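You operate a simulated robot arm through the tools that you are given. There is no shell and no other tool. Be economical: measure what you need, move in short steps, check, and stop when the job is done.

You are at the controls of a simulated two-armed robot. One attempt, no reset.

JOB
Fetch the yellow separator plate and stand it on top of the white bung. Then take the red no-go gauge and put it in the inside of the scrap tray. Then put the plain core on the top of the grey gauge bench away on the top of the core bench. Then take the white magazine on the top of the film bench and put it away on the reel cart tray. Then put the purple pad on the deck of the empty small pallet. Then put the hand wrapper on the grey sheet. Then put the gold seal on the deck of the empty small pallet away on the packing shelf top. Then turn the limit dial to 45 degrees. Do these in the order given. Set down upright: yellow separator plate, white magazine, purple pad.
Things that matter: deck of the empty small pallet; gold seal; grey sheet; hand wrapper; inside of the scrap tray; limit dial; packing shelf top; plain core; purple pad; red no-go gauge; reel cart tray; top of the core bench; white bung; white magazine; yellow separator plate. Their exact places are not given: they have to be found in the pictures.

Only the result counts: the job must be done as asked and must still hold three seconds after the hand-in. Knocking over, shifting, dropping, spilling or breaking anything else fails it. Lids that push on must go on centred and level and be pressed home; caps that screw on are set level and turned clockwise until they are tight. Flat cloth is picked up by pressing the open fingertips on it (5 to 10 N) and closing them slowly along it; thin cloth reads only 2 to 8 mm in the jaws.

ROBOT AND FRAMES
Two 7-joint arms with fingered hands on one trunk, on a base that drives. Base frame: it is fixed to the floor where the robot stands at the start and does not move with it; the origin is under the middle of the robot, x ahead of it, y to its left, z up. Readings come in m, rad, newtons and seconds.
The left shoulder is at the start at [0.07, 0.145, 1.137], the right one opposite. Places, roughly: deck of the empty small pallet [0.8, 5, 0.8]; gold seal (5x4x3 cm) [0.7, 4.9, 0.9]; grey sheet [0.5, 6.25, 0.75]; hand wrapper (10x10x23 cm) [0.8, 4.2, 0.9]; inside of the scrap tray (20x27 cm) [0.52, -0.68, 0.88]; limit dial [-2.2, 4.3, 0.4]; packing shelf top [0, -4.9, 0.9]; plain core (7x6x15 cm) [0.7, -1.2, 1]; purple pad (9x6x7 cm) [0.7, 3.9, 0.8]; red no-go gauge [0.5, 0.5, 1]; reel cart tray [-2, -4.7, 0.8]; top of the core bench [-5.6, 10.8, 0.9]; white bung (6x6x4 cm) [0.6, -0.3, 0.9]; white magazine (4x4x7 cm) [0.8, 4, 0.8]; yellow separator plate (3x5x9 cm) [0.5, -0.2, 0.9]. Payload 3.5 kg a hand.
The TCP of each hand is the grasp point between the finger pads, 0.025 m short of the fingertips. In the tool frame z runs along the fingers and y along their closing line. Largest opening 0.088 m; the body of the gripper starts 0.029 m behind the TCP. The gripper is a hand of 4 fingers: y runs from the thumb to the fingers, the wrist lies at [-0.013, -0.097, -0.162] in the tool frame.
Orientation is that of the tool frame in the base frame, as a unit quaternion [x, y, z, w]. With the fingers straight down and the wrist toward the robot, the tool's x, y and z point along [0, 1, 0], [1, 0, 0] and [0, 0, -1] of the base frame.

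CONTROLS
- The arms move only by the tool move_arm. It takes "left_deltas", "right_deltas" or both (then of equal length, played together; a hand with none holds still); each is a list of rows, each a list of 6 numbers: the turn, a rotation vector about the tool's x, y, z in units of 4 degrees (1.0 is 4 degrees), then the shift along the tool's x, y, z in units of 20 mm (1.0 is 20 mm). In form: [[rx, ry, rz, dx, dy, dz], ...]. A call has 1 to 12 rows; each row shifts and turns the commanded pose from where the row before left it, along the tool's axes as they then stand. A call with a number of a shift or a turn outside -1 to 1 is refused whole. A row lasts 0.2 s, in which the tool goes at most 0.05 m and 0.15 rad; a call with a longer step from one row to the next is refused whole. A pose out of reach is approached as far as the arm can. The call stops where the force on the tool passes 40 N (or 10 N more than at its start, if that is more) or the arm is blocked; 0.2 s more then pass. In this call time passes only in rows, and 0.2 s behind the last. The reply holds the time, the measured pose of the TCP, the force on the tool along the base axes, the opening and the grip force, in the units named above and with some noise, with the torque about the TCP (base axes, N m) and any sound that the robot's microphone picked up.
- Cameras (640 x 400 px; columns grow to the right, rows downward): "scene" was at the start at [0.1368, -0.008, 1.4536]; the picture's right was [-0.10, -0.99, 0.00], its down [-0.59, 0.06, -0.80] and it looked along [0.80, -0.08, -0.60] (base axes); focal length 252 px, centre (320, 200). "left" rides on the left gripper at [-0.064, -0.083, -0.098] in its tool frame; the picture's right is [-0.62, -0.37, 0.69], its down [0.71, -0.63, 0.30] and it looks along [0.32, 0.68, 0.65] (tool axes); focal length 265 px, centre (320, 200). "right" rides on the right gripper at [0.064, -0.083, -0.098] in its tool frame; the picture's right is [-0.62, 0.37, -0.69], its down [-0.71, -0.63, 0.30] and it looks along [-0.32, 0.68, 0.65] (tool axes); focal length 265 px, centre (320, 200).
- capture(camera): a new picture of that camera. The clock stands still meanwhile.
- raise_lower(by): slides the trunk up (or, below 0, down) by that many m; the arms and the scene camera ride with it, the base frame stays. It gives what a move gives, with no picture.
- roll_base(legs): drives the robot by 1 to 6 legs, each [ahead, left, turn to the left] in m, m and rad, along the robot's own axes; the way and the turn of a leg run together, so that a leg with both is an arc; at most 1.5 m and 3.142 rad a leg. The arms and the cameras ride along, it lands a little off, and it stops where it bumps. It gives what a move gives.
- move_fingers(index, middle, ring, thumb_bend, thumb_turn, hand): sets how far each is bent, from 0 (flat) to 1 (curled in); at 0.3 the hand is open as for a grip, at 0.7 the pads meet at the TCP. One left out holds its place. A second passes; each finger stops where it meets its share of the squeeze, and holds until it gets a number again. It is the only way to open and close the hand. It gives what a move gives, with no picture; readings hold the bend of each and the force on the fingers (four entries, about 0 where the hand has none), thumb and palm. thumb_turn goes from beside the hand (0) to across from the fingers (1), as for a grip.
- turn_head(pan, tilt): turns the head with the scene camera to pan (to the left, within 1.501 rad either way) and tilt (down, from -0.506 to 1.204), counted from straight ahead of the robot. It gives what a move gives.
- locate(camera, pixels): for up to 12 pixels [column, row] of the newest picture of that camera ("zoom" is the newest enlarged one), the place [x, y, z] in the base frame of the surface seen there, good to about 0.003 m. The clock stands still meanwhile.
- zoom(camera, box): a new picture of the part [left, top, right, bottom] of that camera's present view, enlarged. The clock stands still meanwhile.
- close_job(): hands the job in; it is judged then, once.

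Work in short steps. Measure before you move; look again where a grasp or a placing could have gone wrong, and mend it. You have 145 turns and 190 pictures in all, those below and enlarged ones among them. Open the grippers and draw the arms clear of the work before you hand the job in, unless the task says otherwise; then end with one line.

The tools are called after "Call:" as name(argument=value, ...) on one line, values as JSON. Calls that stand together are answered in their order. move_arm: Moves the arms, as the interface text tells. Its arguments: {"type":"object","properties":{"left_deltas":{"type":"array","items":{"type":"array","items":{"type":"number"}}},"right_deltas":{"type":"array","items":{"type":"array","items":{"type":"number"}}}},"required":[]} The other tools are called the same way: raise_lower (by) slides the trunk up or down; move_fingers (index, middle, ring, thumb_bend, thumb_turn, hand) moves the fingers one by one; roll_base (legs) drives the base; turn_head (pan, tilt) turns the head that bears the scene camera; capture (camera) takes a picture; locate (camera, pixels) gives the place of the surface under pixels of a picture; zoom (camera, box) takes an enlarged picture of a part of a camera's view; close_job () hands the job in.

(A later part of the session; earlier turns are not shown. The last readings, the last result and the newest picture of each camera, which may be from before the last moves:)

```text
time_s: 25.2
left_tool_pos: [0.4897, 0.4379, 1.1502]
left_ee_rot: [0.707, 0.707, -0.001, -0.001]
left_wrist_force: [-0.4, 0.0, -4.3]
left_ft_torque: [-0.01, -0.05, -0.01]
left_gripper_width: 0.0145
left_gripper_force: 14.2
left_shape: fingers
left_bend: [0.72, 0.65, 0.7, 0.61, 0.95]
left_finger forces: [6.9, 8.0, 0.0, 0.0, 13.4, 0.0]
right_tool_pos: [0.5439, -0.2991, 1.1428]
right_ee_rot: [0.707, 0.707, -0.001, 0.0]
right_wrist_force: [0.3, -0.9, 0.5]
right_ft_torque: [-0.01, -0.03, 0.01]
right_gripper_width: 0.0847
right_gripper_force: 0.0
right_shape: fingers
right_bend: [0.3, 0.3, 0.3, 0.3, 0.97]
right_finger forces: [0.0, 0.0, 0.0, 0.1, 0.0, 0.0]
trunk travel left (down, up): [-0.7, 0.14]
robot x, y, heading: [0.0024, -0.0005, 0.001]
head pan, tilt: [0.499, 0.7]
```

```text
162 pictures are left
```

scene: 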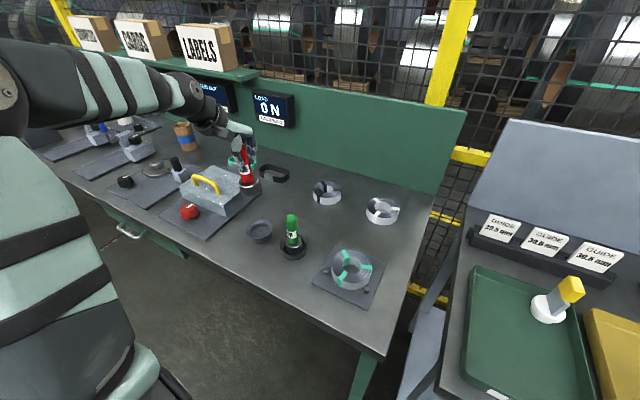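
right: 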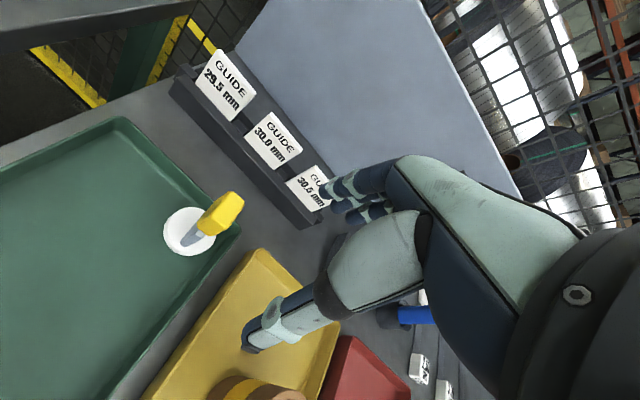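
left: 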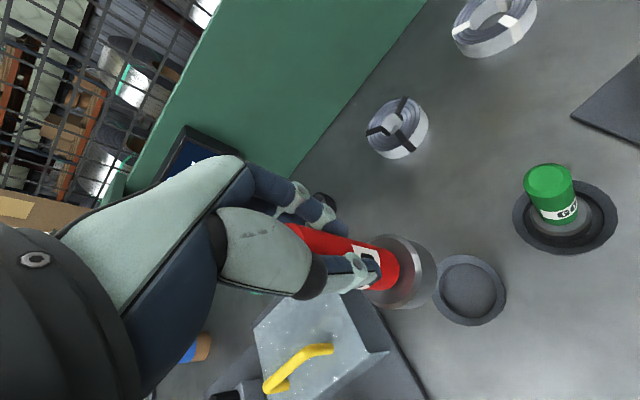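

Gauge is held firmly. Raise the trunk 0.1 for clearance, tuck arms a bit, and look right.

Call:
raise_lower(by=0.1)

Call:
turn_head(pan=-0.9, tilt=0.6)

Call:
capture(camera="scene")

```text
time_s: 26.5
left_tool_pos: [0.491, 0.4381, 1.249]
left_ee_rot: [0.707, 0.707, 0.0, 0.001]
left_wrist_force: [-0.2, -0.3, -4.9]
left_ft_torque: [-0.04, -0.01, 0.01]
left_gripper_width: 0.0146
left_gripper_force: 13.3
left_shape: fingers
left_bend: [0.72, 0.65, 0.7, 0.61, 0.95]
left_finger forces: [6.9, 7.9, 0.0, 0.0, 13.4, 0.0]
right_tool_pos: [0.5444, -0.2962, 1.2436]
right_ee_rot: [0.708, 0.707, 0.0, 0.0]
right_wrist_force: [-0.2, 0.1, 0.5]
right_ft_torque: [0.03, 0.0, -0.01]
right_gripper_width: 0.0848
right_gripper_force: 0.0
right_shape: fingers
right_bend: [0.3, 0.3, 0.3, 0.3, 0.97]
right_finger forces: [0.0, 0.0, 0.1, 0.0, 0.0, 0.1]
trunk travel left (down, up): [-0.8, 0.04]
robot x, y, heading: [-0.0002, 0.001, -0.002]
head pan, tilt: [0.499, 0.7]
```

```text
time_s: 28.1
left_tool_pos: [0.4906, 0.4375, 1.2481]
left_ee_rot: [0.707, 0.707, 0.0, 0.0]
left_wrist_force: [0.0, -0.2, -3.5]
left_ft_torque: [0.0, -0.02, -0.04]
left_gripper_width: 0.0146
left_gripper_force: 14.1
left_shape: fingers
left_bend: [0.72, 0.65, 0.7, 0.61, 0.95]
left_finger forces: [6.8, 8.0, 0.1, 0.1, 13.4, 0.1]
right_tool_pos: [0.5444, -0.2961, 1.2432]
right_ee_rot: [0.707, 0.707, 0.0, 0.0]
right_wrist_force: [-0.1, 0.2, 0.5]
right_ft_torque: [0.0, 0.04, -0.02]
right_gripper_width: 0.0844
right_gripper_force: 0.1
right_shape: fingers
right_bend: [0.3, 0.3, 0.3, 0.3, 0.97]
right_finger forces: [0.0, 0.0, 0.1, 0.0, 0.0, 0.0]
trunk travel left (down, up): [-0.8, 0.04]
robot x, y, heading: [-0.0003, 0.0022, 0.001]
head pan, tilt: [-0.901, 0.6]
```

```text
161 pictures are left
```

scene: 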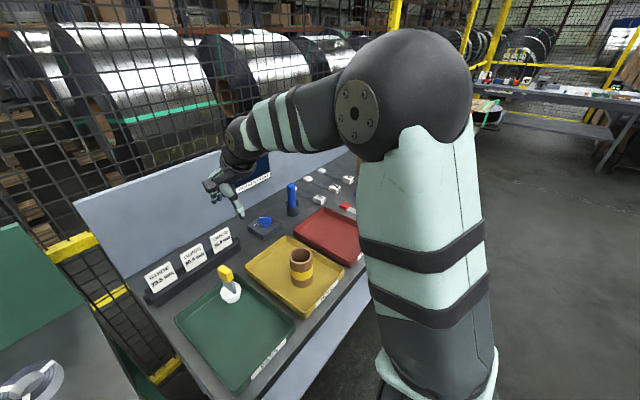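

Drive 0.9 m to the right, hands at safe height.

Call:
roll_base(legs=[[0, -0.9, 0]])

Call:
turn_head(pan=0.1, tilt=0.75)

Call:
capture(camera="scene")

```text
time_s: 32.8
left_tool_pos: [0.4907, -0.4662, 1.2488]
left_ee_rot: [0.706, 0.708, -0.001, 0.0]
left_wrist_force: [-0.5, 0.5, -4.6]
left_ft_torque: [-0.05, -0.01, 0.01]
left_gripper_width: 0.0144
left_gripper_force: 13.8
left_shape: fingers
left_bend: [0.72, 0.65, 0.7, 0.61, 0.95]
left_finger forces: [6.8, 7.9, 0.1, 0.1, 13.3, 0.1]
right_tool_pos: [0.5454, -1.201, 1.2453]
right_ee_rot: [0.706, 0.708, -0.001, 0.0]
right_wrist_force: [0.5, 0.4, -0.7]
right_ft_torque: [0.03, -0.02, 0.01]
right_gripper_width: 0.0844
right_gripper_force: 0.0
right_shape: fingers
right_bend: [0.3, 0.3, 0.3, 0.3, 0.97]
right_finger forces: [0.0, 0.1, 0.0, 0.0, 0.0, 0.1]
trunk travel left (down, up): [-0.8, 0.04]
robot x, y, heading: [0.0023, -0.91, 0.003]
head pan, tilt: [-0.901, 0.6]
```

```text
time_s: 34.1
left_tool_pos: [0.4912, -0.4666, 1.2491]
left_ee_rot: [0.706, 0.708, 0.0, 0.0]
left_wrist_force: [-0.1, 0.5, -4.6]
left_ft_torque: [-0.02, -0.01, 0.0]
left_gripper_width: 0.0144
left_gripper_force: 13.9
left_shape: fingers
left_bend: [0.72, 0.65, 0.7, 0.61, 0.95]
left_finger forces: [6.8, 8.0, 0.0, 0.0, 13.2, 0.1]
right_tool_pos: [0.5458, -1.2013, 1.2436]
right_ee_rot: [0.706, 0.708, -0.001, -0.001]
right_wrist_force: [0.7, 0.3, -0.6]
right_ft_torque: [-0.03, 0.0, 0.02]
right_gripper_width: 0.0846
right_gripper_force: 0.1
right_shape: fingers
right_bend: [0.3, 0.3, 0.3, 0.3, 0.97]
right_finger forces: [0.0, 0.1, 0.0, 0.1, 0.1, 0.0]
trunk travel left (down, up): [-0.8, 0.04]
robot x, y, heading: [0.0025, -0.9078, 0.003]
head pan, tilt: [0.099, 0.75]
```

```text
160 pictures are left
```

scene: 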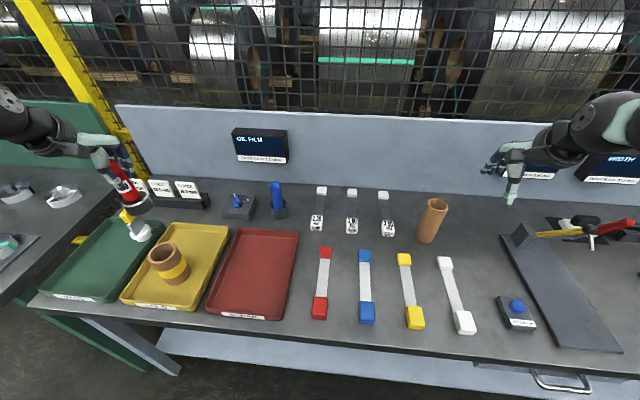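

Red scrap tray centre around (255,272), plain core at (432,220). Locate both.

Call:
locate(camera="scene", pixels=[[245, 238], [292, 240], [220, 300], [272, 305], [255, 270], [438, 202], [427, 238], [420, 215], [442, 220], [434, 199], [430, 205], [168, 248]])

Call:
zoom(camera="scene", box=[380, 170, 480, 260])

```text
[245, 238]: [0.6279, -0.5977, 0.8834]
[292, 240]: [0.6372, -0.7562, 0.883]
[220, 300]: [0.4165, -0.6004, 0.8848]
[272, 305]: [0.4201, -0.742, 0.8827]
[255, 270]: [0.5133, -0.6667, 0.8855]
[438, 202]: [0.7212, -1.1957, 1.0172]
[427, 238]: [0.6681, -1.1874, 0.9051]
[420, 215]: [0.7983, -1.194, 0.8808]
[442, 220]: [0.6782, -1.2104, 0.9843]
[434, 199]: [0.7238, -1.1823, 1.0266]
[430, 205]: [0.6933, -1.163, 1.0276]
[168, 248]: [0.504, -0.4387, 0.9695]
```

```text
4.44 times, centred on (430, 215) of scene
```

zoom: 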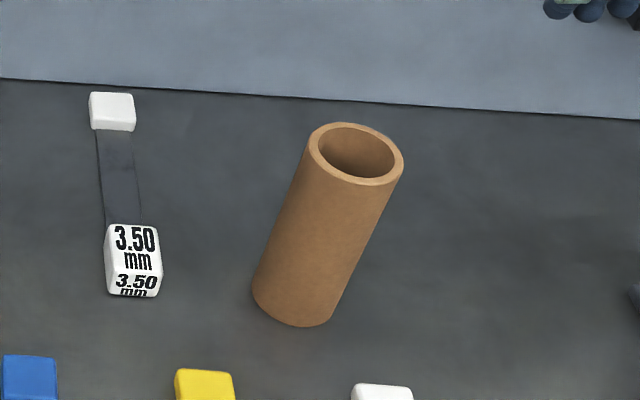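

Call:
locate(camera="zoom", pixels=[[313, 145], [398, 165], [355, 180], [350, 126], [320, 135], [385, 180], [325, 170], [290, 250], [330, 260], [295, 320]])

Call:
move_arm(left_deltas=[[0, 0, 0, -1, 0.1, 0], [0, 0, 0, -1, 0.1, 0], [0, 0, 0, -1, 0.1, 0], [0, 0, 0, -1, 0.1, 0], [0, 0, 0, -1, 0.1, 0], [0, 0, 0, -1, 0.1, 0], [0, 0, 0, -1, 0.1, 0], [0, 0, 0, -1, 0.1, 0], [0, 0, 0, -1, 0.1, 0], [0, 0, 0, -1, 0.1, 0]])

Call:
capture(camera="left")

```text
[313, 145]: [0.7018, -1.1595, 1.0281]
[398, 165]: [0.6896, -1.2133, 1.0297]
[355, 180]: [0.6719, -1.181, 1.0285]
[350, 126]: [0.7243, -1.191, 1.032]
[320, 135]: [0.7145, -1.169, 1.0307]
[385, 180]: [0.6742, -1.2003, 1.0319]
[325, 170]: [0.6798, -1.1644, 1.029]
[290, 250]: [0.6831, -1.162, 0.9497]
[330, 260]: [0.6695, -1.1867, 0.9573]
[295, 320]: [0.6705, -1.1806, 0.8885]
```

```text
time_s: 36.3
left_tool_pos: [0.5104, -0.6675, 1.2487]
left_ee_rot: [0.706, 0.708, -0.001, 0.0]
left_wrist_force: [0.0, 0.1, -5.6]
left_ft_torque: [0.03, -0.01, -0.02]
left_gripper_width: 0.0141
left_gripper_force: 13.4
left_shape: fingers
left_bend: [0.72, 0.65, 0.7, 0.61, 0.95]
left_finger forces: [6.7, 7.9, 0.0, 0.0, 12.9, 0.0]
right_tool_pos: [0.547, -1.2024, 1.2439]
right_ee_rot: [0.706, 0.708, -0.001, 0.0]
right_wrist_force: [0.4, -0.9, -0.3]
right_ft_torque: [0.02, -0.01, -0.02]
right_gripper_width: 0.0846
right_gripper_force: 0.1
right_shape: fingers
right_bend: [0.3, 0.3, 0.3, 0.3, 0.97]
right_finger forces: [0.1, 0.0, 0.0, 0.0, 0.1, 0.1]
trunk travel left (down, up): [-0.8, 0.04]
robot x, y, heading: [-0.0002, -0.9118, 0.002]
head pan, tilt: [0.099, 0.75]
```

```text
158 pictures are left
```

left: 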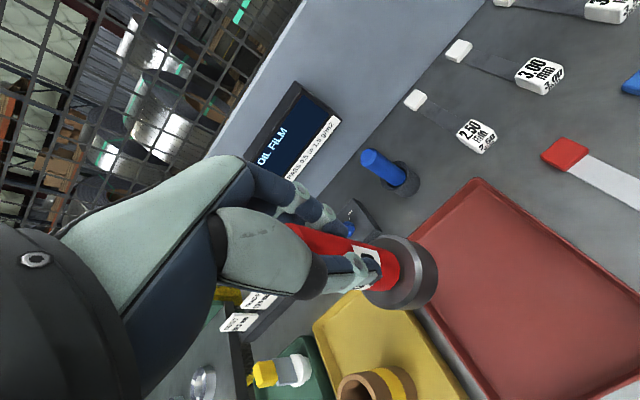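

Tray centre ≈ (0.525,-0.675), floor 0.884. Descend most of the way.

Call:
move_arm(left_deltas=[[0, 0, 0, 0, 0.06, 1], [0, 0, 0, 0, 0.06, 1], [0, 0, 0, 0, 0.06, 1], [0, 0, 0, 0, 0.06, 1], [0, 0, 0, 0, 0.06, 1], [0, 0, 0, 0, 0.06, 1], [0, 0, 0, 0, 0.06, 1], [0, 0, 0, 0, 0.06, 1], [0, 0, 0, 0, 0.06, 1], [0, 0, 0, 0, 0.06, 1], [0, 0, 0, 0, 0, 1], [0, 0, 0, 0, 0, 0.5]])

Call:
capture(camera="scene")

Call:
capture(camera="left")

```text
time_s: 38.9
left_tool_pos: [0.523, -0.6685, 1.0189]
left_ee_rot: [0.706, 0.708, 0.0, 0.0]
left_wrist_force: [-0.2, 0.6, -3.8]
left_ft_torque: [-0.01, -0.01, 0.01]
left_gripper_width: 0.0141
left_gripper_force: 14.0
left_shape: fingers
left_bend: [0.72, 0.65, 0.7, 0.61, 0.95]
left_finger forces: [6.2, 8.0, 0.1, 0.1, 12.7, 0.0]
right_tool_pos: [0.5469, -1.2015, 1.2432]
right_ee_rot: [0.705, 0.709, 0.0, 0.0]
right_wrist_force: [-0.7, 0.0, 0.7]
right_ft_torque: [0.03, 0.01, -0.01]
right_gripper_width: 0.0843
right_gripper_force: 0.1
right_shape: fingers
right_bend: [0.3, 0.3, 0.3, 0.3, 0.97]
right_finger forces: [0.1, 0.0, 0.1, 0.0, 0.1, 0.0]
trunk travel left (down, up): [-0.8, 0.04]
robot x, y, heading: [-0.0025, -0.91, 0.001]
head pan, tilt: [0.099, 0.75]
```

```text
157 pictures are left
```

scene: 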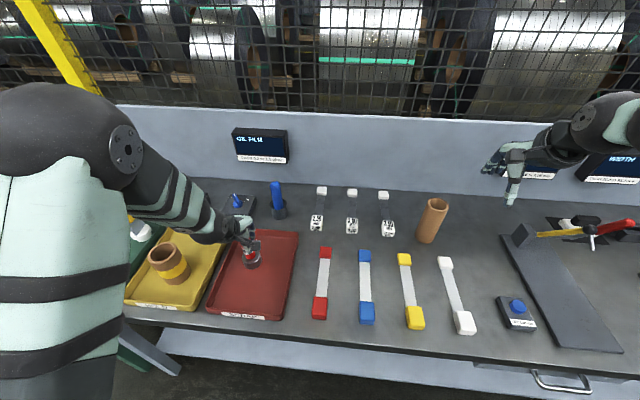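

```text
156 pictures are left
```

left: 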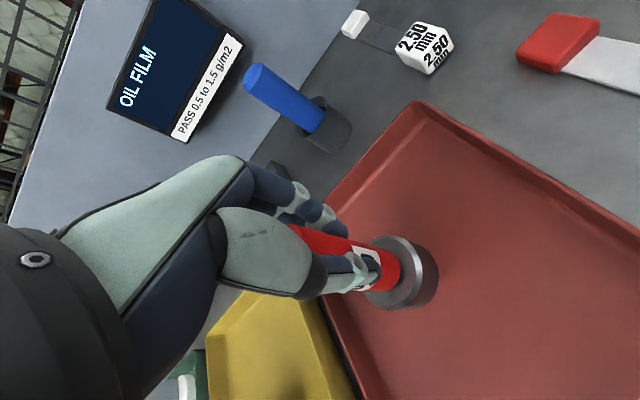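

Gauge over tray interior. Lower the last ~33 mm in gentle steps.

Call:
move_arm(left_deltas=[[0, 0, 0, 0, 0, 0.7], [0, 0, 0, 0, 0, 0.6], [0, 0, 0, 0, 0, 0.15], [0, 0, 0, 0, 0, 0.1], [0, 0, 0, 0, 0, 0]])

```text
time_s: 40.1
left_tool_pos: [0.5242, -0.6668, 0.9887]
left_ee_rot: [0.707, 0.707, 0.001, 0.0]
left_wrist_force: [-0.1, -0.2, -4.9]
left_ft_torque: [0.0, -0.02, 0.01]
left_gripper_width: 0.0138
left_gripper_force: 13.5
left_shape: fingers
left_bend: [0.72, 0.65, 0.7, 0.61, 0.95]
left_finger forces: [6.3, 8.2, 0.0, 0.0, 12.7, 0.0]
right_tool_pos: [0.5473, -1.2025, 1.2425]
right_ee_rot: [0.706, 0.708, -0.001, 0.0]
right_wrist_force: [0.0, -1.0, -0.4]
right_ft_torque: [0.02, 0.0, 0.01]
right_gripper_width: 0.0847
right_gripper_force: 0.0
right_shape: fingers
right_bend: [0.3, 0.3, 0.3, 0.3, 0.97]
right_finger forces: [0.0, 0.0, 0.1, 0.0, 0.0, 0.1]
trunk travel left (down, up): [-0.8, 0.04]
robot x, y, heading: [-0.0016, -0.9074, 0.003]
head pan, tilt: [0.099, 0.75]
```

Call:
move_arm(left_deltas=[[0, 0, 0, 0, 0, 0.1], [0, 0, 0, 0, 0, 0.1], [0, 0, 0, 0, 0, 0]])

Call:
zoom(camera="left", box=[280, 180, 480, 340])

```text
time_s: 40.9
left_tool_pos: [0.5238, -0.6667, 0.9845]
left_ee_rot: [0.706, 0.708, 0.0, -0.001]
left_wrist_force: [0.3, 0.1, -4.3]
left_ft_torque: [0.01, -0.04, 0.01]
left_gripper_width: 0.0141
left_gripper_force: 13.5
left_shape: fingers
left_bend: [0.72, 0.65, 0.7, 0.61, 0.95]
left_finger forces: [6.2, 8.1, 0.0, 0.0, 12.7, 0.0]
right_tool_pos: [0.5464, -1.2019, 1.2431]
right_ee_rot: [0.705, 0.709, -0.001, -0.001]
right_wrist_force: [-0.6, -0.6, -0.4]
right_ft_torque: [0.02, 0.0, -0.03]
right_gripper_width: 0.0845
right_gripper_force: 0.1
right_shape: fingers
right_bend: [0.3, 0.3, 0.3, 0.3, 0.97]
right_finger forces: [0.0, 0.0, 0.0, 0.1, 0.0, 0.0]
trunk travel left (down, up): [-0.8, 0.04]
robot x, y, heading: [0.0022, -0.9071, -0.001]
head pan, tilt: [0.099, 0.75]
```

```text
2.50 times, centred on (380, 260) of left
```

zoom: 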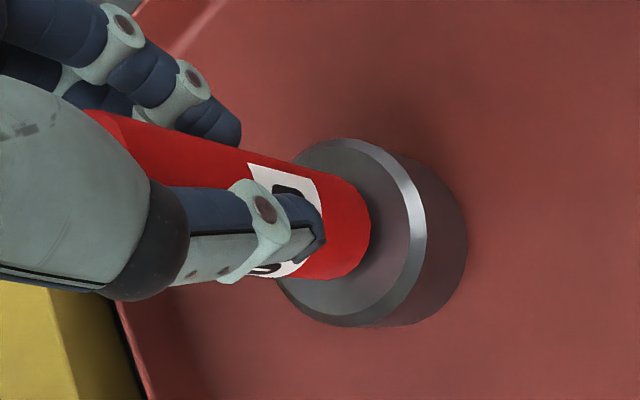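

Call:
locate(camera="zoom", pixels=[[455, 270], [440, 300], [480, 270], [420, 200]])

Call:
move_arm(left_deltas=[[0, 0, 0, 0, 0, 0.1], [0, 0, 0, 0, 0, 0.1], [0, 0, 0, 0, 0, 0]])

```text
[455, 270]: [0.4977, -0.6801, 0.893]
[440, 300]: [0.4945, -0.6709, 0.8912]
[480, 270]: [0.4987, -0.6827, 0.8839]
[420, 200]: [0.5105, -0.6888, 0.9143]
```

```text
time_s: 41.7
left_tool_pos: [0.5245, -0.6685, 0.982]
left_ee_rot: [0.707, 0.707, 0.002, 0.001]
left_wrist_force: [3.5, -1.2, 9.5]
left_ft_torque: [-0.05, 0.09, -0.02]
left_gripper_width: 0.0136
left_gripper_force: 15.8
left_shape: fingers
left_bend: [0.72, 0.65, 0.7, 0.62, 0.94]
left_finger forces: [7.8, 10.0, 0.0, 0.1, 13.3, 0.0]
right_tool_pos: [0.5452, -1.204, 1.244]
right_ee_rot: [0.706, 0.709, 0.0, 0.0]
right_wrist_force: [-0.2, -0.4, -0.1]
right_ft_torque: [0.01, -0.01, 0.01]
right_gripper_width: 0.0844
right_gripper_force: 0.1
right_shape: fingers
right_bend: [0.3, 0.3, 0.3, 0.3, 0.97]
right_finger forces: [0.0, 0.0, 0.0, 0.1, 0.1, 0.0]
trunk travel left (down, up): [-0.8, 0.04]
robot x, y, heading: [-0.0001, -0.9032, 0.001]
head pan, tilt: [0.099, 0.75]
```

On the tray floor. Release in two stages and retreat upward.

Call:
move_fingers(hand="left", index=0.5, middle=0.5, ring=0.5, thumb_bend=0.5)

Call:
move_fingers(hand="left", index=0.3, middle=0.3, ring=0.3, thumb_bend=0.3)

Call:
move_arm(left_deltas=[[0, 0, 0, 0, 0, -0.5], [0, 0, 0, 0, 0, -1], [0, 0, 0, 0, 0, -1], [0, 0, 0, 0, 0, -1], [0, 0, 0, 0, 0, -1], [0, 0, 0, 0, 0, -1], [0, 0, 0, 0, 0, -1], [0, 0, 0, 0, 0, -1], [0, 0, 0, 0, 0, -1], [0, 0, 0, 0, 0, -1], [0, 0, 0, 0, 0, -1], [0, 0, 0, 0, 0, -1]])

Call:
capture(camera="left")

Call:
capture(camera="right")

```text
time_s: 42.7
left_tool_pos: [0.5224, -0.6671, 0.9794]
left_ee_rot: [0.707, 0.708, 0.0, 0.0]
left_wrist_force: [-0.1, 0.2, 0.0]
left_ft_torque: [-0.02, -0.03, 0.01]
left_gripper_width: 0.0412
left_gripper_force: 0.1
left_shape: fingers
left_bend: [0.5, 0.5, 0.5, 0.5, 0.97]
left_finger forces: [0.0, 0.1, 0.0, 0.1, 0.0, 0.0]
right_tool_pos: [0.5466, -1.2019, 1.2438]
right_ee_rot: [0.706, 0.708, 0.0, 0.0]
right_wrist_force: [0.3, -0.2, -0.3]
right_ft_torque: [0.0, -0.03, 0.02]
right_gripper_width: 0.0847
right_gripper_force: 0.1
right_shape: fingers
right_bend: [0.3, 0.3, 0.3, 0.3, 0.97]
right_finger forces: [0.0, 0.1, 0.0, 0.0, 0.0, 0.1]
trunk travel left (down, up): [-0.8, 0.04]
robot x, y, heading: [0.0004, -0.9071, 0.001]
head pan, tilt: [0.099, 0.75]
```

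```text
time_s: 43.7
left_tool_pos: [0.5221, -0.6679, 0.9801]
left_ee_rot: [0.707, 0.708, 0.0, 0.001]
left_wrist_force: [0.1, -0.6, -0.3]
left_ft_torque: [-0.03, 0.01, 0.02]
left_gripper_width: 0.0846
left_gripper_force: 0.1
left_shape: fingers
left_bend: [0.3, 0.3, 0.3, 0.3, 0.97]
left_finger forces: [0.0, 0.0, 0.0, 0.0, 0.0, 0.0]
right_tool_pos: [0.5464, -1.2027, 1.2429]
right_ee_rot: [0.706, 0.708, 0.0, 0.0]
right_wrist_force: [0.0, -0.1, 0.5]
right_ft_torque: [0.0, 0.02, -0.02]
right_gripper_width: 0.0845
right_gripper_force: 0.1
right_shape: fingers
right_bend: [0.3, 0.3, 0.3, 0.3, 0.97]
right_finger forces: [0.0, 0.0, 0.1, 0.0, 0.0, 0.1]
trunk travel left (down, up): [-0.8, 0.04]
robot x, y, heading: [0.0001, -0.9094, 0.001]
head pan, tilt: [0.099, 0.75]
```

```text
time_s: 46.3
left_tool_pos: [0.5212, -0.6678, 1.2112]
left_ee_rot: [0.707, 0.708, 0.0, 0.0]
left_wrist_force: [-0.2, -0.1, -0.2]
left_ft_torque: [-0.01, 0.0, 0.01]
left_gripper_width: 0.0843
left_gripper_force: 0.1
left_shape: fingers
left_bend: [0.3, 0.3, 0.3, 0.3, 0.97]
left_finger forces: [0.1, 0.0, 0.0, 0.0, 0.0, 0.0]
right_tool_pos: [0.5454, -1.2016, 1.2441]
right_ee_rot: [0.706, 0.709, 0.001, 0.001]
right_wrist_force: [0.3, -0.2, -0.7]
right_ft_torque: [-0.02, -0.01, 0.02]
right_gripper_width: 0.0845
right_gripper_force: 0.0
right_shape: fingers
right_bend: [0.3, 0.3, 0.3, 0.3, 0.97]
right_finger forces: [0.0, 0.1, 0.1, 0.1, 0.0, 0.1]
trunk travel left (down, up): [-0.8, 0.04]
robot x, y, heading: [0.0014, -0.906, 0.001]
head pan, tilt: [0.099, 0.75]
```

```text
154 pictures are left
```

left: 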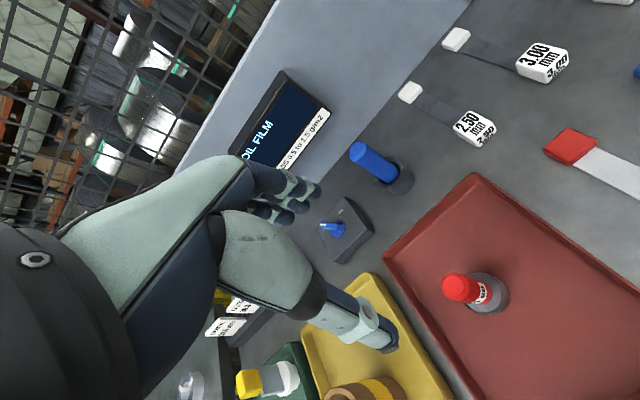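

```text
153 pictures are left
```

right: 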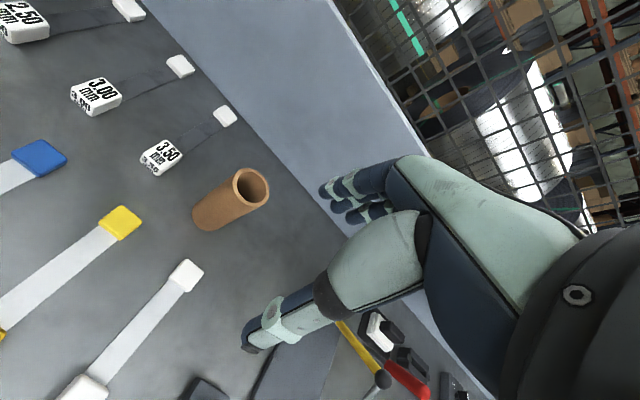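

Gauge stands in the scrap tray. Core rim centre ≈ (0.698,-1.187), top 1.03, Ø≈0.055. Move right hand above it.

Call:
move_arm(right_deltas=[[0, 0, 0, 0.09, 0.95, 0.6], [0, 0, 0, 0.09, 0.95, 0.6], [0, 0, 0, 0.09, 0.95, 0.6], [0, 0, 0, 0.09, 0.95, 0.6], [0, 0, 0, 0.09, 0.95, 0.6], [0, 0, 0, 0.09, 0.95, 0.6], [0, 0, 0, 0.09, 0.95, 0.6], [0, 0, 0, 0.09, 0.95, 0.6]])

Call:
capture(camera="right")

```text
time_s: 48.1
left_tool_pos: [0.5238, -0.6684, 1.2098]
left_ee_rot: [0.707, 0.707, -0.001, -0.001]
left_wrist_force: [0.7, 0.2, -1.0]
left_ft_torque: [-0.05, -0.03, 0.02]
left_gripper_width: 0.0843
left_gripper_force: 0.1
left_shape: fingers
left_bend: [0.3, 0.3, 0.3, 0.3, 0.97]
left_finger forces: [0.0, 0.1, 0.1, 0.0, 0.0, 0.0]
right_tool_pos: [0.6986, -1.1884, 1.1466]
right_ee_rot: [0.707, 0.708, -0.002, 0.0]
right_wrist_force: [-0.4, -1.0, 0.8]
right_ft_torque: [0.04, 0.0, -0.04]
right_gripper_width: 0.0845
right_gripper_force: 0.1
right_shape: fingers
right_bend: [0.3, 0.3, 0.3, 0.3, 0.97]
right_finger forces: [0.1, 0.0, 0.0, 0.0, 0.1, 0.0]
trunk travel left (down, up): [-0.8, 0.04]
robot x, y, heading: [0.0002, -0.9047, 0.004]
head pan, tilt: [0.099, 0.75]
```

```text
152 pictures are left
```

right: 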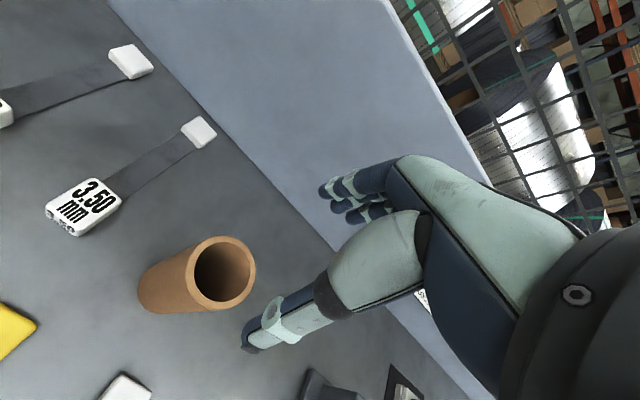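

Call:
locate(camera="right", pixels=[[191, 275], [252, 262], [222, 239], [223, 305], [205, 248], [245, 295], [165, 290]])

Call:
move_arm(right_deltas=[[0, 0, 0, 0, 0, 0.8], [0, 0, 0, 0, 0, 0.8], [0, 0, 0, 0, 0, 0.8]])

Call:
capture(camera="right")

```text
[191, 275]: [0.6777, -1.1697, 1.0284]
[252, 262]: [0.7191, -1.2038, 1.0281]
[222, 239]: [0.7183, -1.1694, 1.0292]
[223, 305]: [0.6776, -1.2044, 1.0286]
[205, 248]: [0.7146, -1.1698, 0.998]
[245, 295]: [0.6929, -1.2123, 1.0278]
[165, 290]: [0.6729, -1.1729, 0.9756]
```

```text
time_s: 48.9
left_tool_pos: [0.5227, -0.6669, 1.2112]
left_ee_rot: [0.707, 0.707, 0.0, 0.0]
left_wrist_force: [1.2, -1.0, -0.6]
left_ft_torque: [0.02, -0.02, -0.02]
left_gripper_width: 0.0842
left_gripper_force: 0.0
left_shape: fingers
left_bend: [0.3, 0.3, 0.3, 0.3, 0.97]
left_finger forces: [0.1, 0.0, 0.1, 0.0, 0.0, 0.1]
right_tool_pos: [0.698, -1.1891, 1.0981]
right_ee_rot: [0.707, 0.708, 0.0, -0.001]
right_wrist_force: [0.0, -0.8, -0.7]
right_ft_torque: [-0.02, 0.01, -0.02]
right_gripper_width: 0.0842
right_gripper_force: 0.3
right_shape: fingers
right_bend: [0.3, 0.3, 0.3, 0.3, 0.97]
right_finger forces: [0.0, 0.0, 0.1, 0.0, 0.0, 0.0]
trunk travel left (down, up): [-0.8, 0.04]
robot x, y, heading: [-0.0009, -0.9054, 0.001]
head pan, tilt: [0.099, 0.75]
```

```text
151 pictures are left
```

right: 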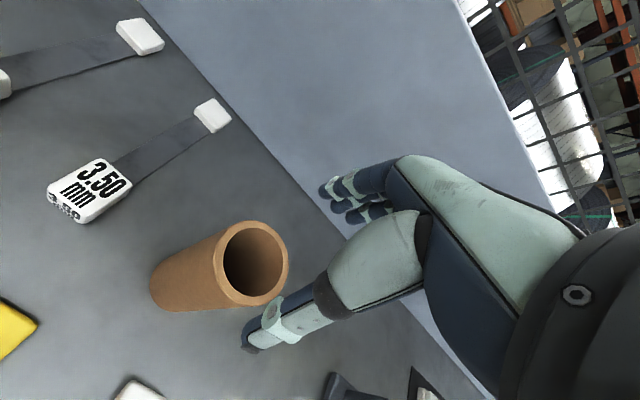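

Centred. Descend to z≈1.008 and grip.

Call:
move_arm(right_deltas=[[0, 0, 0, 0.05, 0, 0.9], [0, 0, 0, 0, 0, 0.9], [0, 0, 0, 0, 0, 0.9], [0, 0, 0, 0, 0, 0.9], [0, 0, 0, 0, 0, 0.9]])

Call:
move_fingers(hand="right", index=0.7, middle=0.7, ring=0.7, thumb_bend=0.7)

Call:
capture(camera="right")

```text
time_s: 50.1
left_tool_pos: [0.5224, -0.667, 1.2102]
left_ee_rot: [0.706, 0.708, 0.0, 0.0]
left_wrist_force: [0.1, -0.2, -0.4]
left_ft_torque: [0.02, 0.0, -0.02]
left_gripper_width: 0.084
left_gripper_force: 0.2
left_shape: fingers
left_bend: [0.3, 0.3, 0.3, 0.3, 0.97]
left_finger forces: [0.0, 0.0, 0.0, 0.0, 0.0, 0.1]
right_tool_pos: [0.699, -1.1865, 1.008]
right_ee_rot: [0.706, 0.708, 0.0, 0.0]
right_wrist_force: [1.1, 0.1, 0.0]
right_ft_torque: [-0.01, -0.03, 0.01]
right_gripper_width: 0.0847
right_gripper_force: 0.0
right_shape: fingers
right_bend: [0.3, 0.3, 0.3, 0.3, 0.97]
right_finger forces: [0.3, 0.0, 0.0, 0.0, 0.1, 0.1]
trunk travel left (down, up): [-0.8, 0.04]
robot x, y, heading: [-0.0014, -0.905, 0.003]
head pan, tilt: [0.099, 0.75]
```

```text
time_s: 51.1
left_tool_pos: [0.5218, -0.6683, 1.2099]
left_ee_rot: [0.706, 0.708, 0.0, -0.001]
left_wrist_force: [-0.2, 0.0, -0.3]
left_ft_torque: [-0.01, -0.03, -0.01]
left_gripper_width: 0.0842
left_gripper_force: 0.1
left_shape: fingers
left_bend: [0.3, 0.3, 0.3, 0.3, 0.97]
left_finger forces: [0.0, 0.0, 0.1, 0.1, 0.0, 0.1]
right_tool_pos: [0.6982, -1.1864, 1.0075]
right_ee_rot: [0.705, 0.709, -0.001, 0.0]
right_wrist_force: [1.7, -1.3, 1.3]
right_ft_torque: [-0.13, -0.16, 0.03]
right_gripper_width: 0.0472
right_gripper_force: 33.6
right_shape: fingers
right_bend: [0.45, 0.54, 0.62, 0.55, 0.95]
right_finger forces: [19.2, 8.4, 4.7, 0.0, 34.2, 0.0]
trunk travel left (down, up): [-0.8, 0.04]
robot x, y, heading: [-0.0016, -0.9056, -0.003]
head pan, tilt: [0.099, 0.75]
```

```text
150 pictures are left
```

right: 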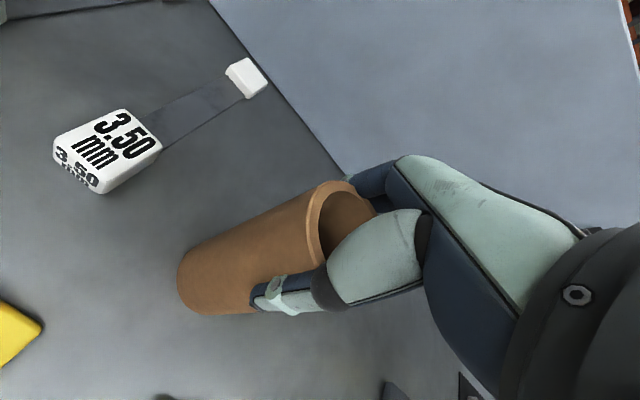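

Firm grip. Lift and draw back toward the robot; also look around for the route.

Call:
move_arm(right_deltas=[[0, 0, 0, 0, 0, -0.6], [0, 0, 0, 0, 0, -1], [0, 0, 0, 0, 0, -1], [0, 0, 0, 0, 0, -1], [0, 0, 0, 0, 0, -1], [0, 0, 0, 0, 0, -1], [0, 0, 0, 0, 0, -1], [0, 0, 0, 0, 0, -1], [0, 0, 0, 0, -1, 0], [0, 0, 0, 0, -1, 0], [0, 0, 0, 0, -1, 0], [0, 0, 0, 0, -1, 0]])

Call:
move_arm(right_deltas=[[0, 0, 0, 0, -1, 0], [0, 0, 0, 0, -1, 0], [0, 0, 0, 0, -1, 0], [0, 0, 0, 0, -1, 0], [0, 0, 0, 0, -1, 0], [0, 0, 0, 0, -1, 0], [0, 0, 0, 0, -1, 0]], left_deltas=[[0, 0, 0, 0, -1, 0], [0, 0, 0, 0, -1, 0], [0, 0, 0, 0, -1, 0], [0, 0, 0, 0, -1, 0], [0, 0, 0, 0, 0, 0], [0, 0, 0, 0, 0, 0], [0, 0, 0, 0, 0, 0]])

Call:
turn_head(pan=1.5, tilt=0.3)

Call:
capture(camera="scene")

```text
time_s: 53.7
left_tool_pos: [0.5204, -0.6687, 1.212]
left_ee_rot: [0.706, 0.708, 0.0, 0.0]
left_wrist_force: [-0.3, -0.6, 0.1]
left_ft_torque: [-0.03, -0.03, 0.01]
left_gripper_width: 0.0843
left_gripper_force: 0.0
left_shape: fingers
left_bend: [0.3, 0.3, 0.3, 0.3, 0.97]
left_finger forces: [0.0, 0.0, 0.0, 0.1, 0.0, 0.1]
right_tool_pos: [0.6157, -1.1883, 1.1617]
right_ee_rot: [0.706, 0.708, -0.001, 0.0]
right_wrist_force: [-0.2, 0.9, -1.3]
right_ft_torque: [-0.01, -0.01, 0.03]
right_gripper_width: 0.0472
right_gripper_force: 32.5
right_shape: fingers
right_bend: [0.45, 0.54, 0.63, 0.55, 0.95]
right_finger forces: [18.6, 7.9, 4.2, 0.0, 33.0, 0.0]
trunk travel left (down, up): [-0.8, 0.04]
robot x, y, heading: [0.0025, -0.9074, 0.005]
head pan, tilt: [0.099, 0.75]
```

```text
time_s: 55.3
left_tool_pos: [0.4428, -0.6634, 1.2093]
left_ee_rot: [0.706, 0.708, -0.005, 0.006]
left_wrist_force: [0.2, -0.4, -0.5]
left_ft_torque: [-0.04, -0.02, -0.01]
left_gripper_width: 0.0846
left_gripper_force: 0.0
left_shape: fingers
left_bend: [0.3, 0.3, 0.3, 0.3, 0.97]
left_finger forces: [0.1, 0.1, 0.0, 0.0, 0.0, 0.1]
left hand out of reach, approached as far as the arm can: row 4
right_tool_pos: [0.4751, -1.1868, 1.1621]
right_ee_rot: [0.706, 0.708, 0.0, 0.0]
right_wrist_force: [0.6, -0.9, -1.3]
right_ft_torque: [0.0, -0.03, -0.01]
right_gripper_width: 0.0472
right_gripper_force: 31.9
right_shape: fingers
right_bend: [0.45, 0.54, 0.63, 0.55, 0.95]
right_finger forces: [18.6, 7.7, 4.1, 0.1, 32.7, 0.1]
trunk travel left (down, up): [-0.8, 0.04]
robot x, y, heading: [-0.0008, -0.9074, 0.003]
head pan, tilt: [0.099, 0.75]
```

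```text
time_s: 56.8
left_tool_pos: [0.4446, -0.6658, 1.21]
left_ee_rot: [0.705, 0.709, -0.005, 0.004]
left_wrist_force: [-0.6, 0.5, -0.6]
left_ft_torque: [-0.01, 0.01, 0.02]
left_gripper_width: 0.0843
left_gripper_force: 0.0
left_shape: fingers
left_bend: [0.3, 0.3, 0.3, 0.3, 0.97]
left_finger forces: [0.0, 0.0, 0.0, 0.0, 0.0, 0.0]
right_tool_pos: [0.4777, -1.1874, 1.1603]
right_ee_rot: [0.706, 0.708, 0.0, 0.0]
right_wrist_force: [-0.6, 0.3, -1.1]
right_ft_torque: [-0.03, -0.02, 0.0]
right_gripper_width: 0.0473
right_gripper_force: 31.0
right_shape: fingers
right_bend: [0.45, 0.54, 0.63, 0.55, 0.95]
right_finger forces: [18.5, 7.8, 4.2, 0.0, 32.8, 0.1]
trunk travel left (down, up): [-0.8, 0.04]
robot x, y, heading: [-0.0034, -0.9098, 0.002]
head pan, tilt: [1.499, 0.3]
```

```text
149 pictures are left
```

scene: 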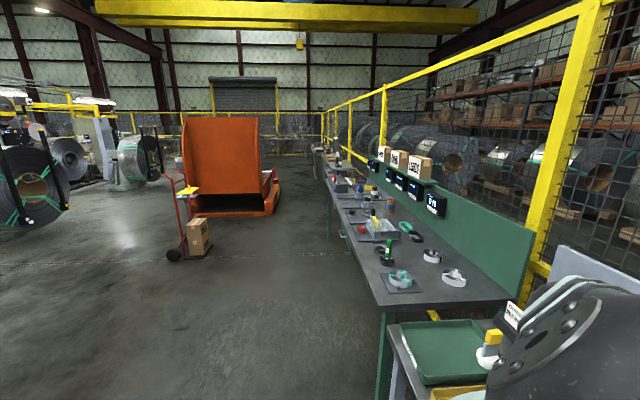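

Call:
locate(camera="scene", pixels=[[178, 255], [205, 252], [186, 214], [275, 213], [278, 190], [262, 180], [300, 200], [330, 235], [320, 170], [235, 100], [140, 180], [45, 215]])

Call:
zoom(camera="scene", box=[120, 80, 400, 260])

```text
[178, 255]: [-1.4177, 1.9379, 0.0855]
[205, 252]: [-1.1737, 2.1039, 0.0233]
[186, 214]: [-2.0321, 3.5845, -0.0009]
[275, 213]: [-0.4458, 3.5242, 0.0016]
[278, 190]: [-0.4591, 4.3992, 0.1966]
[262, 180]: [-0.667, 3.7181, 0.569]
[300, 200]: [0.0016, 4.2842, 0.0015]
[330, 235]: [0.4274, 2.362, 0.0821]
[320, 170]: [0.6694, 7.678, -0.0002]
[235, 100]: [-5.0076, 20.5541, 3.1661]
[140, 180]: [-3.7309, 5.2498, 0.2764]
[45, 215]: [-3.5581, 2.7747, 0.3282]
```

```text
2.22 times, centred on (260, 170) of scene
```

zoom: 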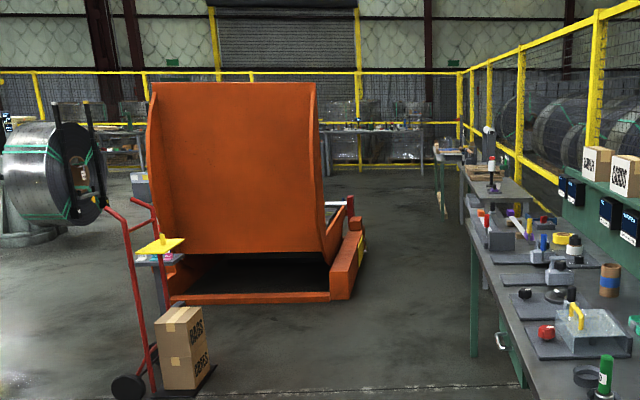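

Left aisle (x≈-2.7) between the orange machine and rolls seems wider. Back up, turn left and look.

Call:
roll_base(legs=[[-0.7, 0, 0], [0, 0, 1.5708]])

Call:
turn_head(pan=0.6, tilt=0.35)

Call:
capture(camera="scene")

```text
time_s: 64.4
left_tool_pos: [-0.9287, -0.4698, 1.2091]
left_ee_rot: [0.002, 1.0, -0.001, 0.006]
left_wrist_force: [0.2, -0.6, -0.5]
left_ft_torque: [-0.01, -0.03, -0.04]
left_gripper_width: 0.0844
left_gripper_force: 0.2
left_shape: fingers
left_bend: [0.3, 0.3, 0.3, 0.3, 0.97]
left_finger forces: [0.0, 0.1, 0.0, 0.0, 0.0, 0.1]
right_tool_pos: [-0.4069, -0.4408, 1.161]
right_ee_rot: [0.003, 1.0, 0.001, 0.001]
right_wrist_force: [0.1, -0.1, -1.1]
right_ft_torque: [-0.03, 0.01, 0.05]
right_gripper_width: 0.0468
right_gripper_force: 29.8
right_shape: fingers
right_bend: [0.45, 0.54, 0.63, 0.55, 0.95]
right_finger forces: [16.5, 7.6, 4.4, 0.0, 29.9, 0.0]
trunk travel left (down, up): [-0.8, 0.04]
robot x, y, heading: [-0.6908, -0.9167, 1.565]
head pan, tilt: [1.499, 0.3]
```

```text
time_s: 65.6
left_tool_pos: [-0.93, -0.4689, 1.2079]
left_ee_rot: [0.003, 1.0, 0.0, 0.008]
left_wrist_force: [-0.1, 0.1, -0.2]
left_ft_torque: [0.01, 0.02, 0.02]
left_gripper_width: 0.0846
left_gripper_force: 0.0
left_shape: fingers
left_bend: [0.3, 0.3, 0.3, 0.3, 0.97]
left_finger forces: [0.0, 0.0, 0.0, 0.1, 0.0, 0.0]
right_tool_pos: [-0.4055, -0.4404, 1.1604]
right_ee_rot: [0.003, 1.0, 0.0, 0.0]
right_wrist_force: [0.1, -0.5, -1.8]
right_ft_torque: [0.0, 0.05, 0.01]
right_gripper_width: 0.047
right_gripper_force: 28.9
right_shape: fingers
right_bend: [0.45, 0.54, 0.63, 0.55, 0.95]
right_finger forces: [16.5, 7.7, 4.3, 0.1, 29.9, 0.0]
trunk travel left (down, up): [-0.8, 0.04]
robot x, y, heading: [-0.6937, -0.9149, 1.571]
head pan, tilt: [0.6, 0.351]
```

```text
147 pictures are left
```

scene: 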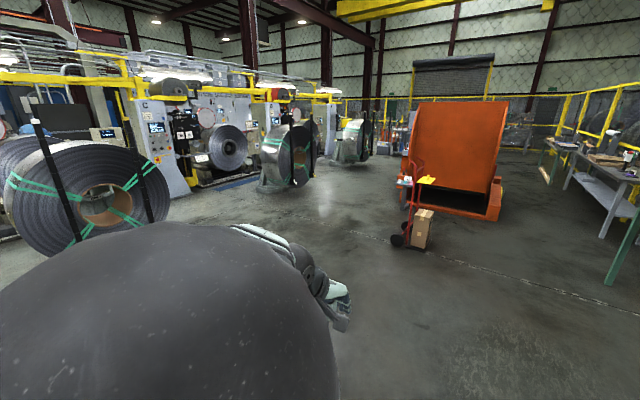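

Call:
locate(camera="scene", pixels=[[165, 210], [140, 225], [310, 180], [290, 188], [370, 155], [355, 162], [400, 245], [388, 200], [410, 200], [330, 180], [380, 165], [385, 120]])

Call:
zoom(camera="scene", box=[330, 80, 470, 200])

```text
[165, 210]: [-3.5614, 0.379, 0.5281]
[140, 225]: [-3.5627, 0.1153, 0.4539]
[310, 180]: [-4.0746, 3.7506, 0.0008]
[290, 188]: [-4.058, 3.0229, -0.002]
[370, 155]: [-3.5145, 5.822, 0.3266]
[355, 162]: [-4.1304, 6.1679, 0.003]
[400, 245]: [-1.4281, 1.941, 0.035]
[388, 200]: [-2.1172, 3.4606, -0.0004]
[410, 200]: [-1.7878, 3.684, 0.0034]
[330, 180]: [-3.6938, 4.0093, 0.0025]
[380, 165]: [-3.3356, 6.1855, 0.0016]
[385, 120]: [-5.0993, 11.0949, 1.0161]
```

```text
3.33 times, centred on (400, 140) of scene
```

zoom: 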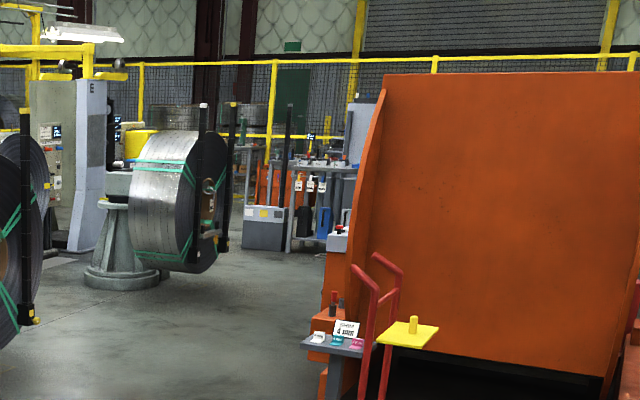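

Aisle centre x≈-2.8 (rolls at -3.5, machine at -2.1). Drive there and forward to y≈5.

Call:
roll_base(legs=[[0, 1.05, 0], [0, 1.05, 0], [1.5, 0, 0], [1.5, 0, 0], [1.5, 0, 0], [1.5, 0, 0]])

Call:
turn_head(pan=0.3, tilt=0.3)

Call:
capture(camera="scene")

```text
time_s: 104.0
left_tool_pos: [-3.0822, 5.5047, 1.2073]
left_ee_rot: [-0.014, 1.0, 0.001, 0.009]
left_wrist_force: [0.2, -0.3, 0.2]
left_ft_torque: [0.01, 0.0, 0.0]
left_gripper_width: 0.0844
left_gripper_force: 0.1
left_shape: fingers
left_bend: [0.3, 0.3, 0.3, 0.3, 0.97]
left_finger forces: [0.0, 0.0, 0.0, 0.1, 0.0, 0.0]
right_tool_pos: [-2.5619, 5.5499, 1.1625]
right_ee_rot: [-0.012, 1.0, 0.0, -0.001]
right_wrist_force: [1.6, -1.0, -2.1]
right_ft_torque: [0.01, -0.01, 0.01]
right_gripper_width: 0.047
right_gripper_force: 29.1
right_shape: fingers
right_bend: [0.45, 0.54, 0.64, 0.55, 0.95]
right_finger forces: [16.5, 7.7, 4.3, 0.0, 29.9, 0.0]
trunk travel left (down, up): [-0.8, 0.04]
robot x, y, heading: [-2.832, 5.0649, 1.602]
head pan, tilt: [0.6, 0.351]
```

```text
time_s: 104.8
left_tool_pos: [-3.0818, 5.5053, 1.2074]
left_ee_rot: [-0.015, 1.0, 0.0, 0.01]
left_wrist_force: [-0.3, -0.4, -0.2]
left_ft_torque: [0.01, -0.02, -0.02]
left_gripper_width: 0.0843
left_gripper_force: 0.0
left_shape: fingers
left_bend: [0.3, 0.3, 0.3, 0.3, 0.97]
left_finger forces: [0.0, 0.0, 0.1, 0.0, 0.0, 0.0]
right_tool_pos: [-2.5613, 5.5517, 1.1606]
right_ee_rot: [-0.013, 1.0, 0.0, 0.001]
right_wrist_force: [0.2, 0.1, -1.6]
right_ft_torque: [0.02, 0.02, -0.01]
right_gripper_width: 0.0469
right_gripper_force: 29.1
right_shape: fingers
right_bend: [0.45, 0.54, 0.64, 0.55, 0.95]
right_finger forces: [16.4, 7.7, 4.3, 0.0, 29.7, 0.1]
trunk travel left (down, up): [-0.8, 0.04]
robot x, y, heading: [-2.8291, 5.0705, 1.594]
head pan, tilt: [0.3, 0.3]
```

```text
145 pictures are left
```

scene: 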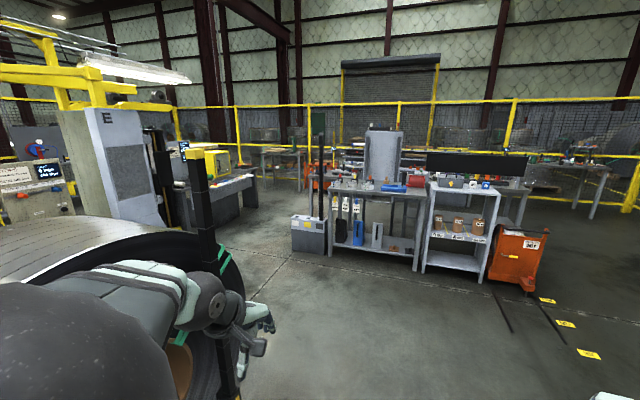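

Call:
zoom(camera="scene", box=[160, 110, 340, 230])

Call:
locate(camera="scene", pixels=[[305, 250], [290, 225], [415, 265], [375, 185], [230, 185], [245, 205], [280, 150], [258, 175], [240, 280], [200, 200], [475, 275], [300, 180]])

```text
3.33 times, centred on (250, 170) of scene
```

zoom: 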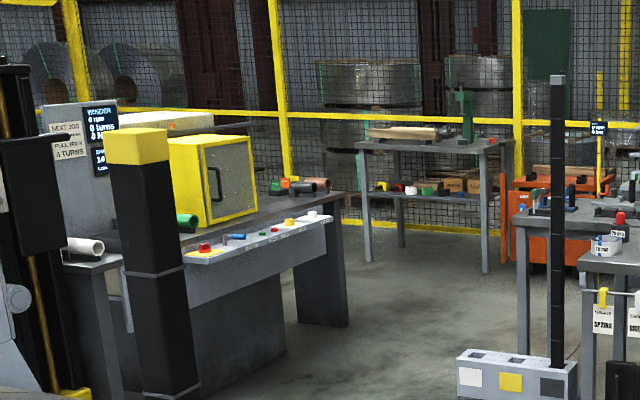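

```text
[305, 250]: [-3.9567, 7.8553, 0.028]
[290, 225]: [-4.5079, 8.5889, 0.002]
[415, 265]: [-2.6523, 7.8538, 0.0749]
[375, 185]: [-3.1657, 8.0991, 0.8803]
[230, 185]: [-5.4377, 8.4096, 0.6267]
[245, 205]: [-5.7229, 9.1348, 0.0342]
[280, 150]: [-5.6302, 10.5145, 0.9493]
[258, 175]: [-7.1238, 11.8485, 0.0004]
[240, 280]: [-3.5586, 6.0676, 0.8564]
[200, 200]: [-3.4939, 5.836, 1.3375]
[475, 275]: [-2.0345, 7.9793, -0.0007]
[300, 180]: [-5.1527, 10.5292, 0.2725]
```

Core bench is the table at about (-5.6,10.6). Go forward to y≈7.0 and shift left, then look.

Call:
roll_base(legs=[[1.0, 0, -0.02], [0.93, 0, 0], [0, 0.9, 0]])

Call:
turn_head(pan=0.45, tilt=0.35)

Call:
capture(camera="scene")

```text
time_s: 118.7
left_tool_pos: [-3.9899, 7.4246, 1.2095]
left_ee_rot: [-0.005, 1.0, 0.0, 0.008]
left_wrist_force: [-0.5, 0.3, -0.2]
left_ft_torque: [0.0, 0.01, -0.01]
left_gripper_width: 0.0846
left_gripper_force: 0.0
left_shape: fingers
left_bend: [0.3, 0.3, 0.3, 0.3, 0.97]
left_finger forces: [0.1, 0.0, 0.1, 0.0, 0.0, 0.1]
right_tool_pos: [-3.4689, 7.4604, 1.1613]
right_ee_rot: [-0.003, 1.0, 0.0, -0.001]
right_wrist_force: [-0.1, -0.1, -1.3]
right_ft_torque: [-0.01, -0.01, 0.01]
right_gripper_width: 0.0472
right_gripper_force: 29.1
right_shape: fingers
right_bend: [0.45, 0.54, 0.64, 0.55, 0.95]
right_finger forces: [16.4, 7.7, 4.3, 0.0, 29.7, 0.0]
trunk travel left (down, up): [-0.8, 0.04]
robot x, y, heading: [-3.749, 6.9848, 1.575]
head pan, tilt: [0.3, 0.3]
```

```text
time_s: 119.4
left_tool_pos: [-3.9914, 7.4252, 1.2091]
left_ee_rot: [-0.004, 1.0, 0.0, 0.009]
left_wrist_force: [0.3, -0.1, 0.9]
left_ft_torque: [0.03, 0.02, 0.0]
left_gripper_width: 0.0843
left_gripper_force: 0.0
left_shape: fingers
left_bend: [0.3, 0.3, 0.3, 0.3, 0.97]
left_finger forces: [0.0, 0.0, 0.1, 0.1, 0.0, 0.1]
right_tool_pos: [-3.4687, 7.4605, 1.1609]
right_ee_rot: [-0.003, 1.0, 0.0, 0.0]
right_wrist_force: [0.0, 0.6, -0.9]
right_ft_torque: [-0.02, 0.03, -0.02]
right_gripper_width: 0.0468
right_gripper_force: 29.1
right_shape: fingers
right_bend: [0.45, 0.54, 0.64, 0.55, 0.95]
right_finger forces: [16.5, 7.7, 4.3, 0.1, 29.6, 0.0]
trunk travel left (down, up): [-0.8, 0.04]
robot x, y, heading: [-3.7465, 6.9815, 1.578]
head pan, tilt: [0.45, 0.351]
```

```text
143 pictures are left
```

scene: 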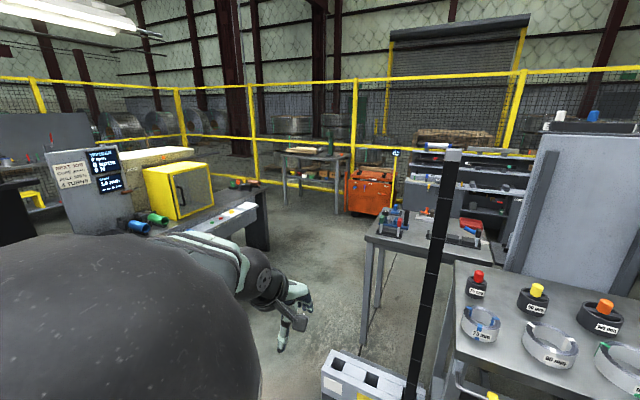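

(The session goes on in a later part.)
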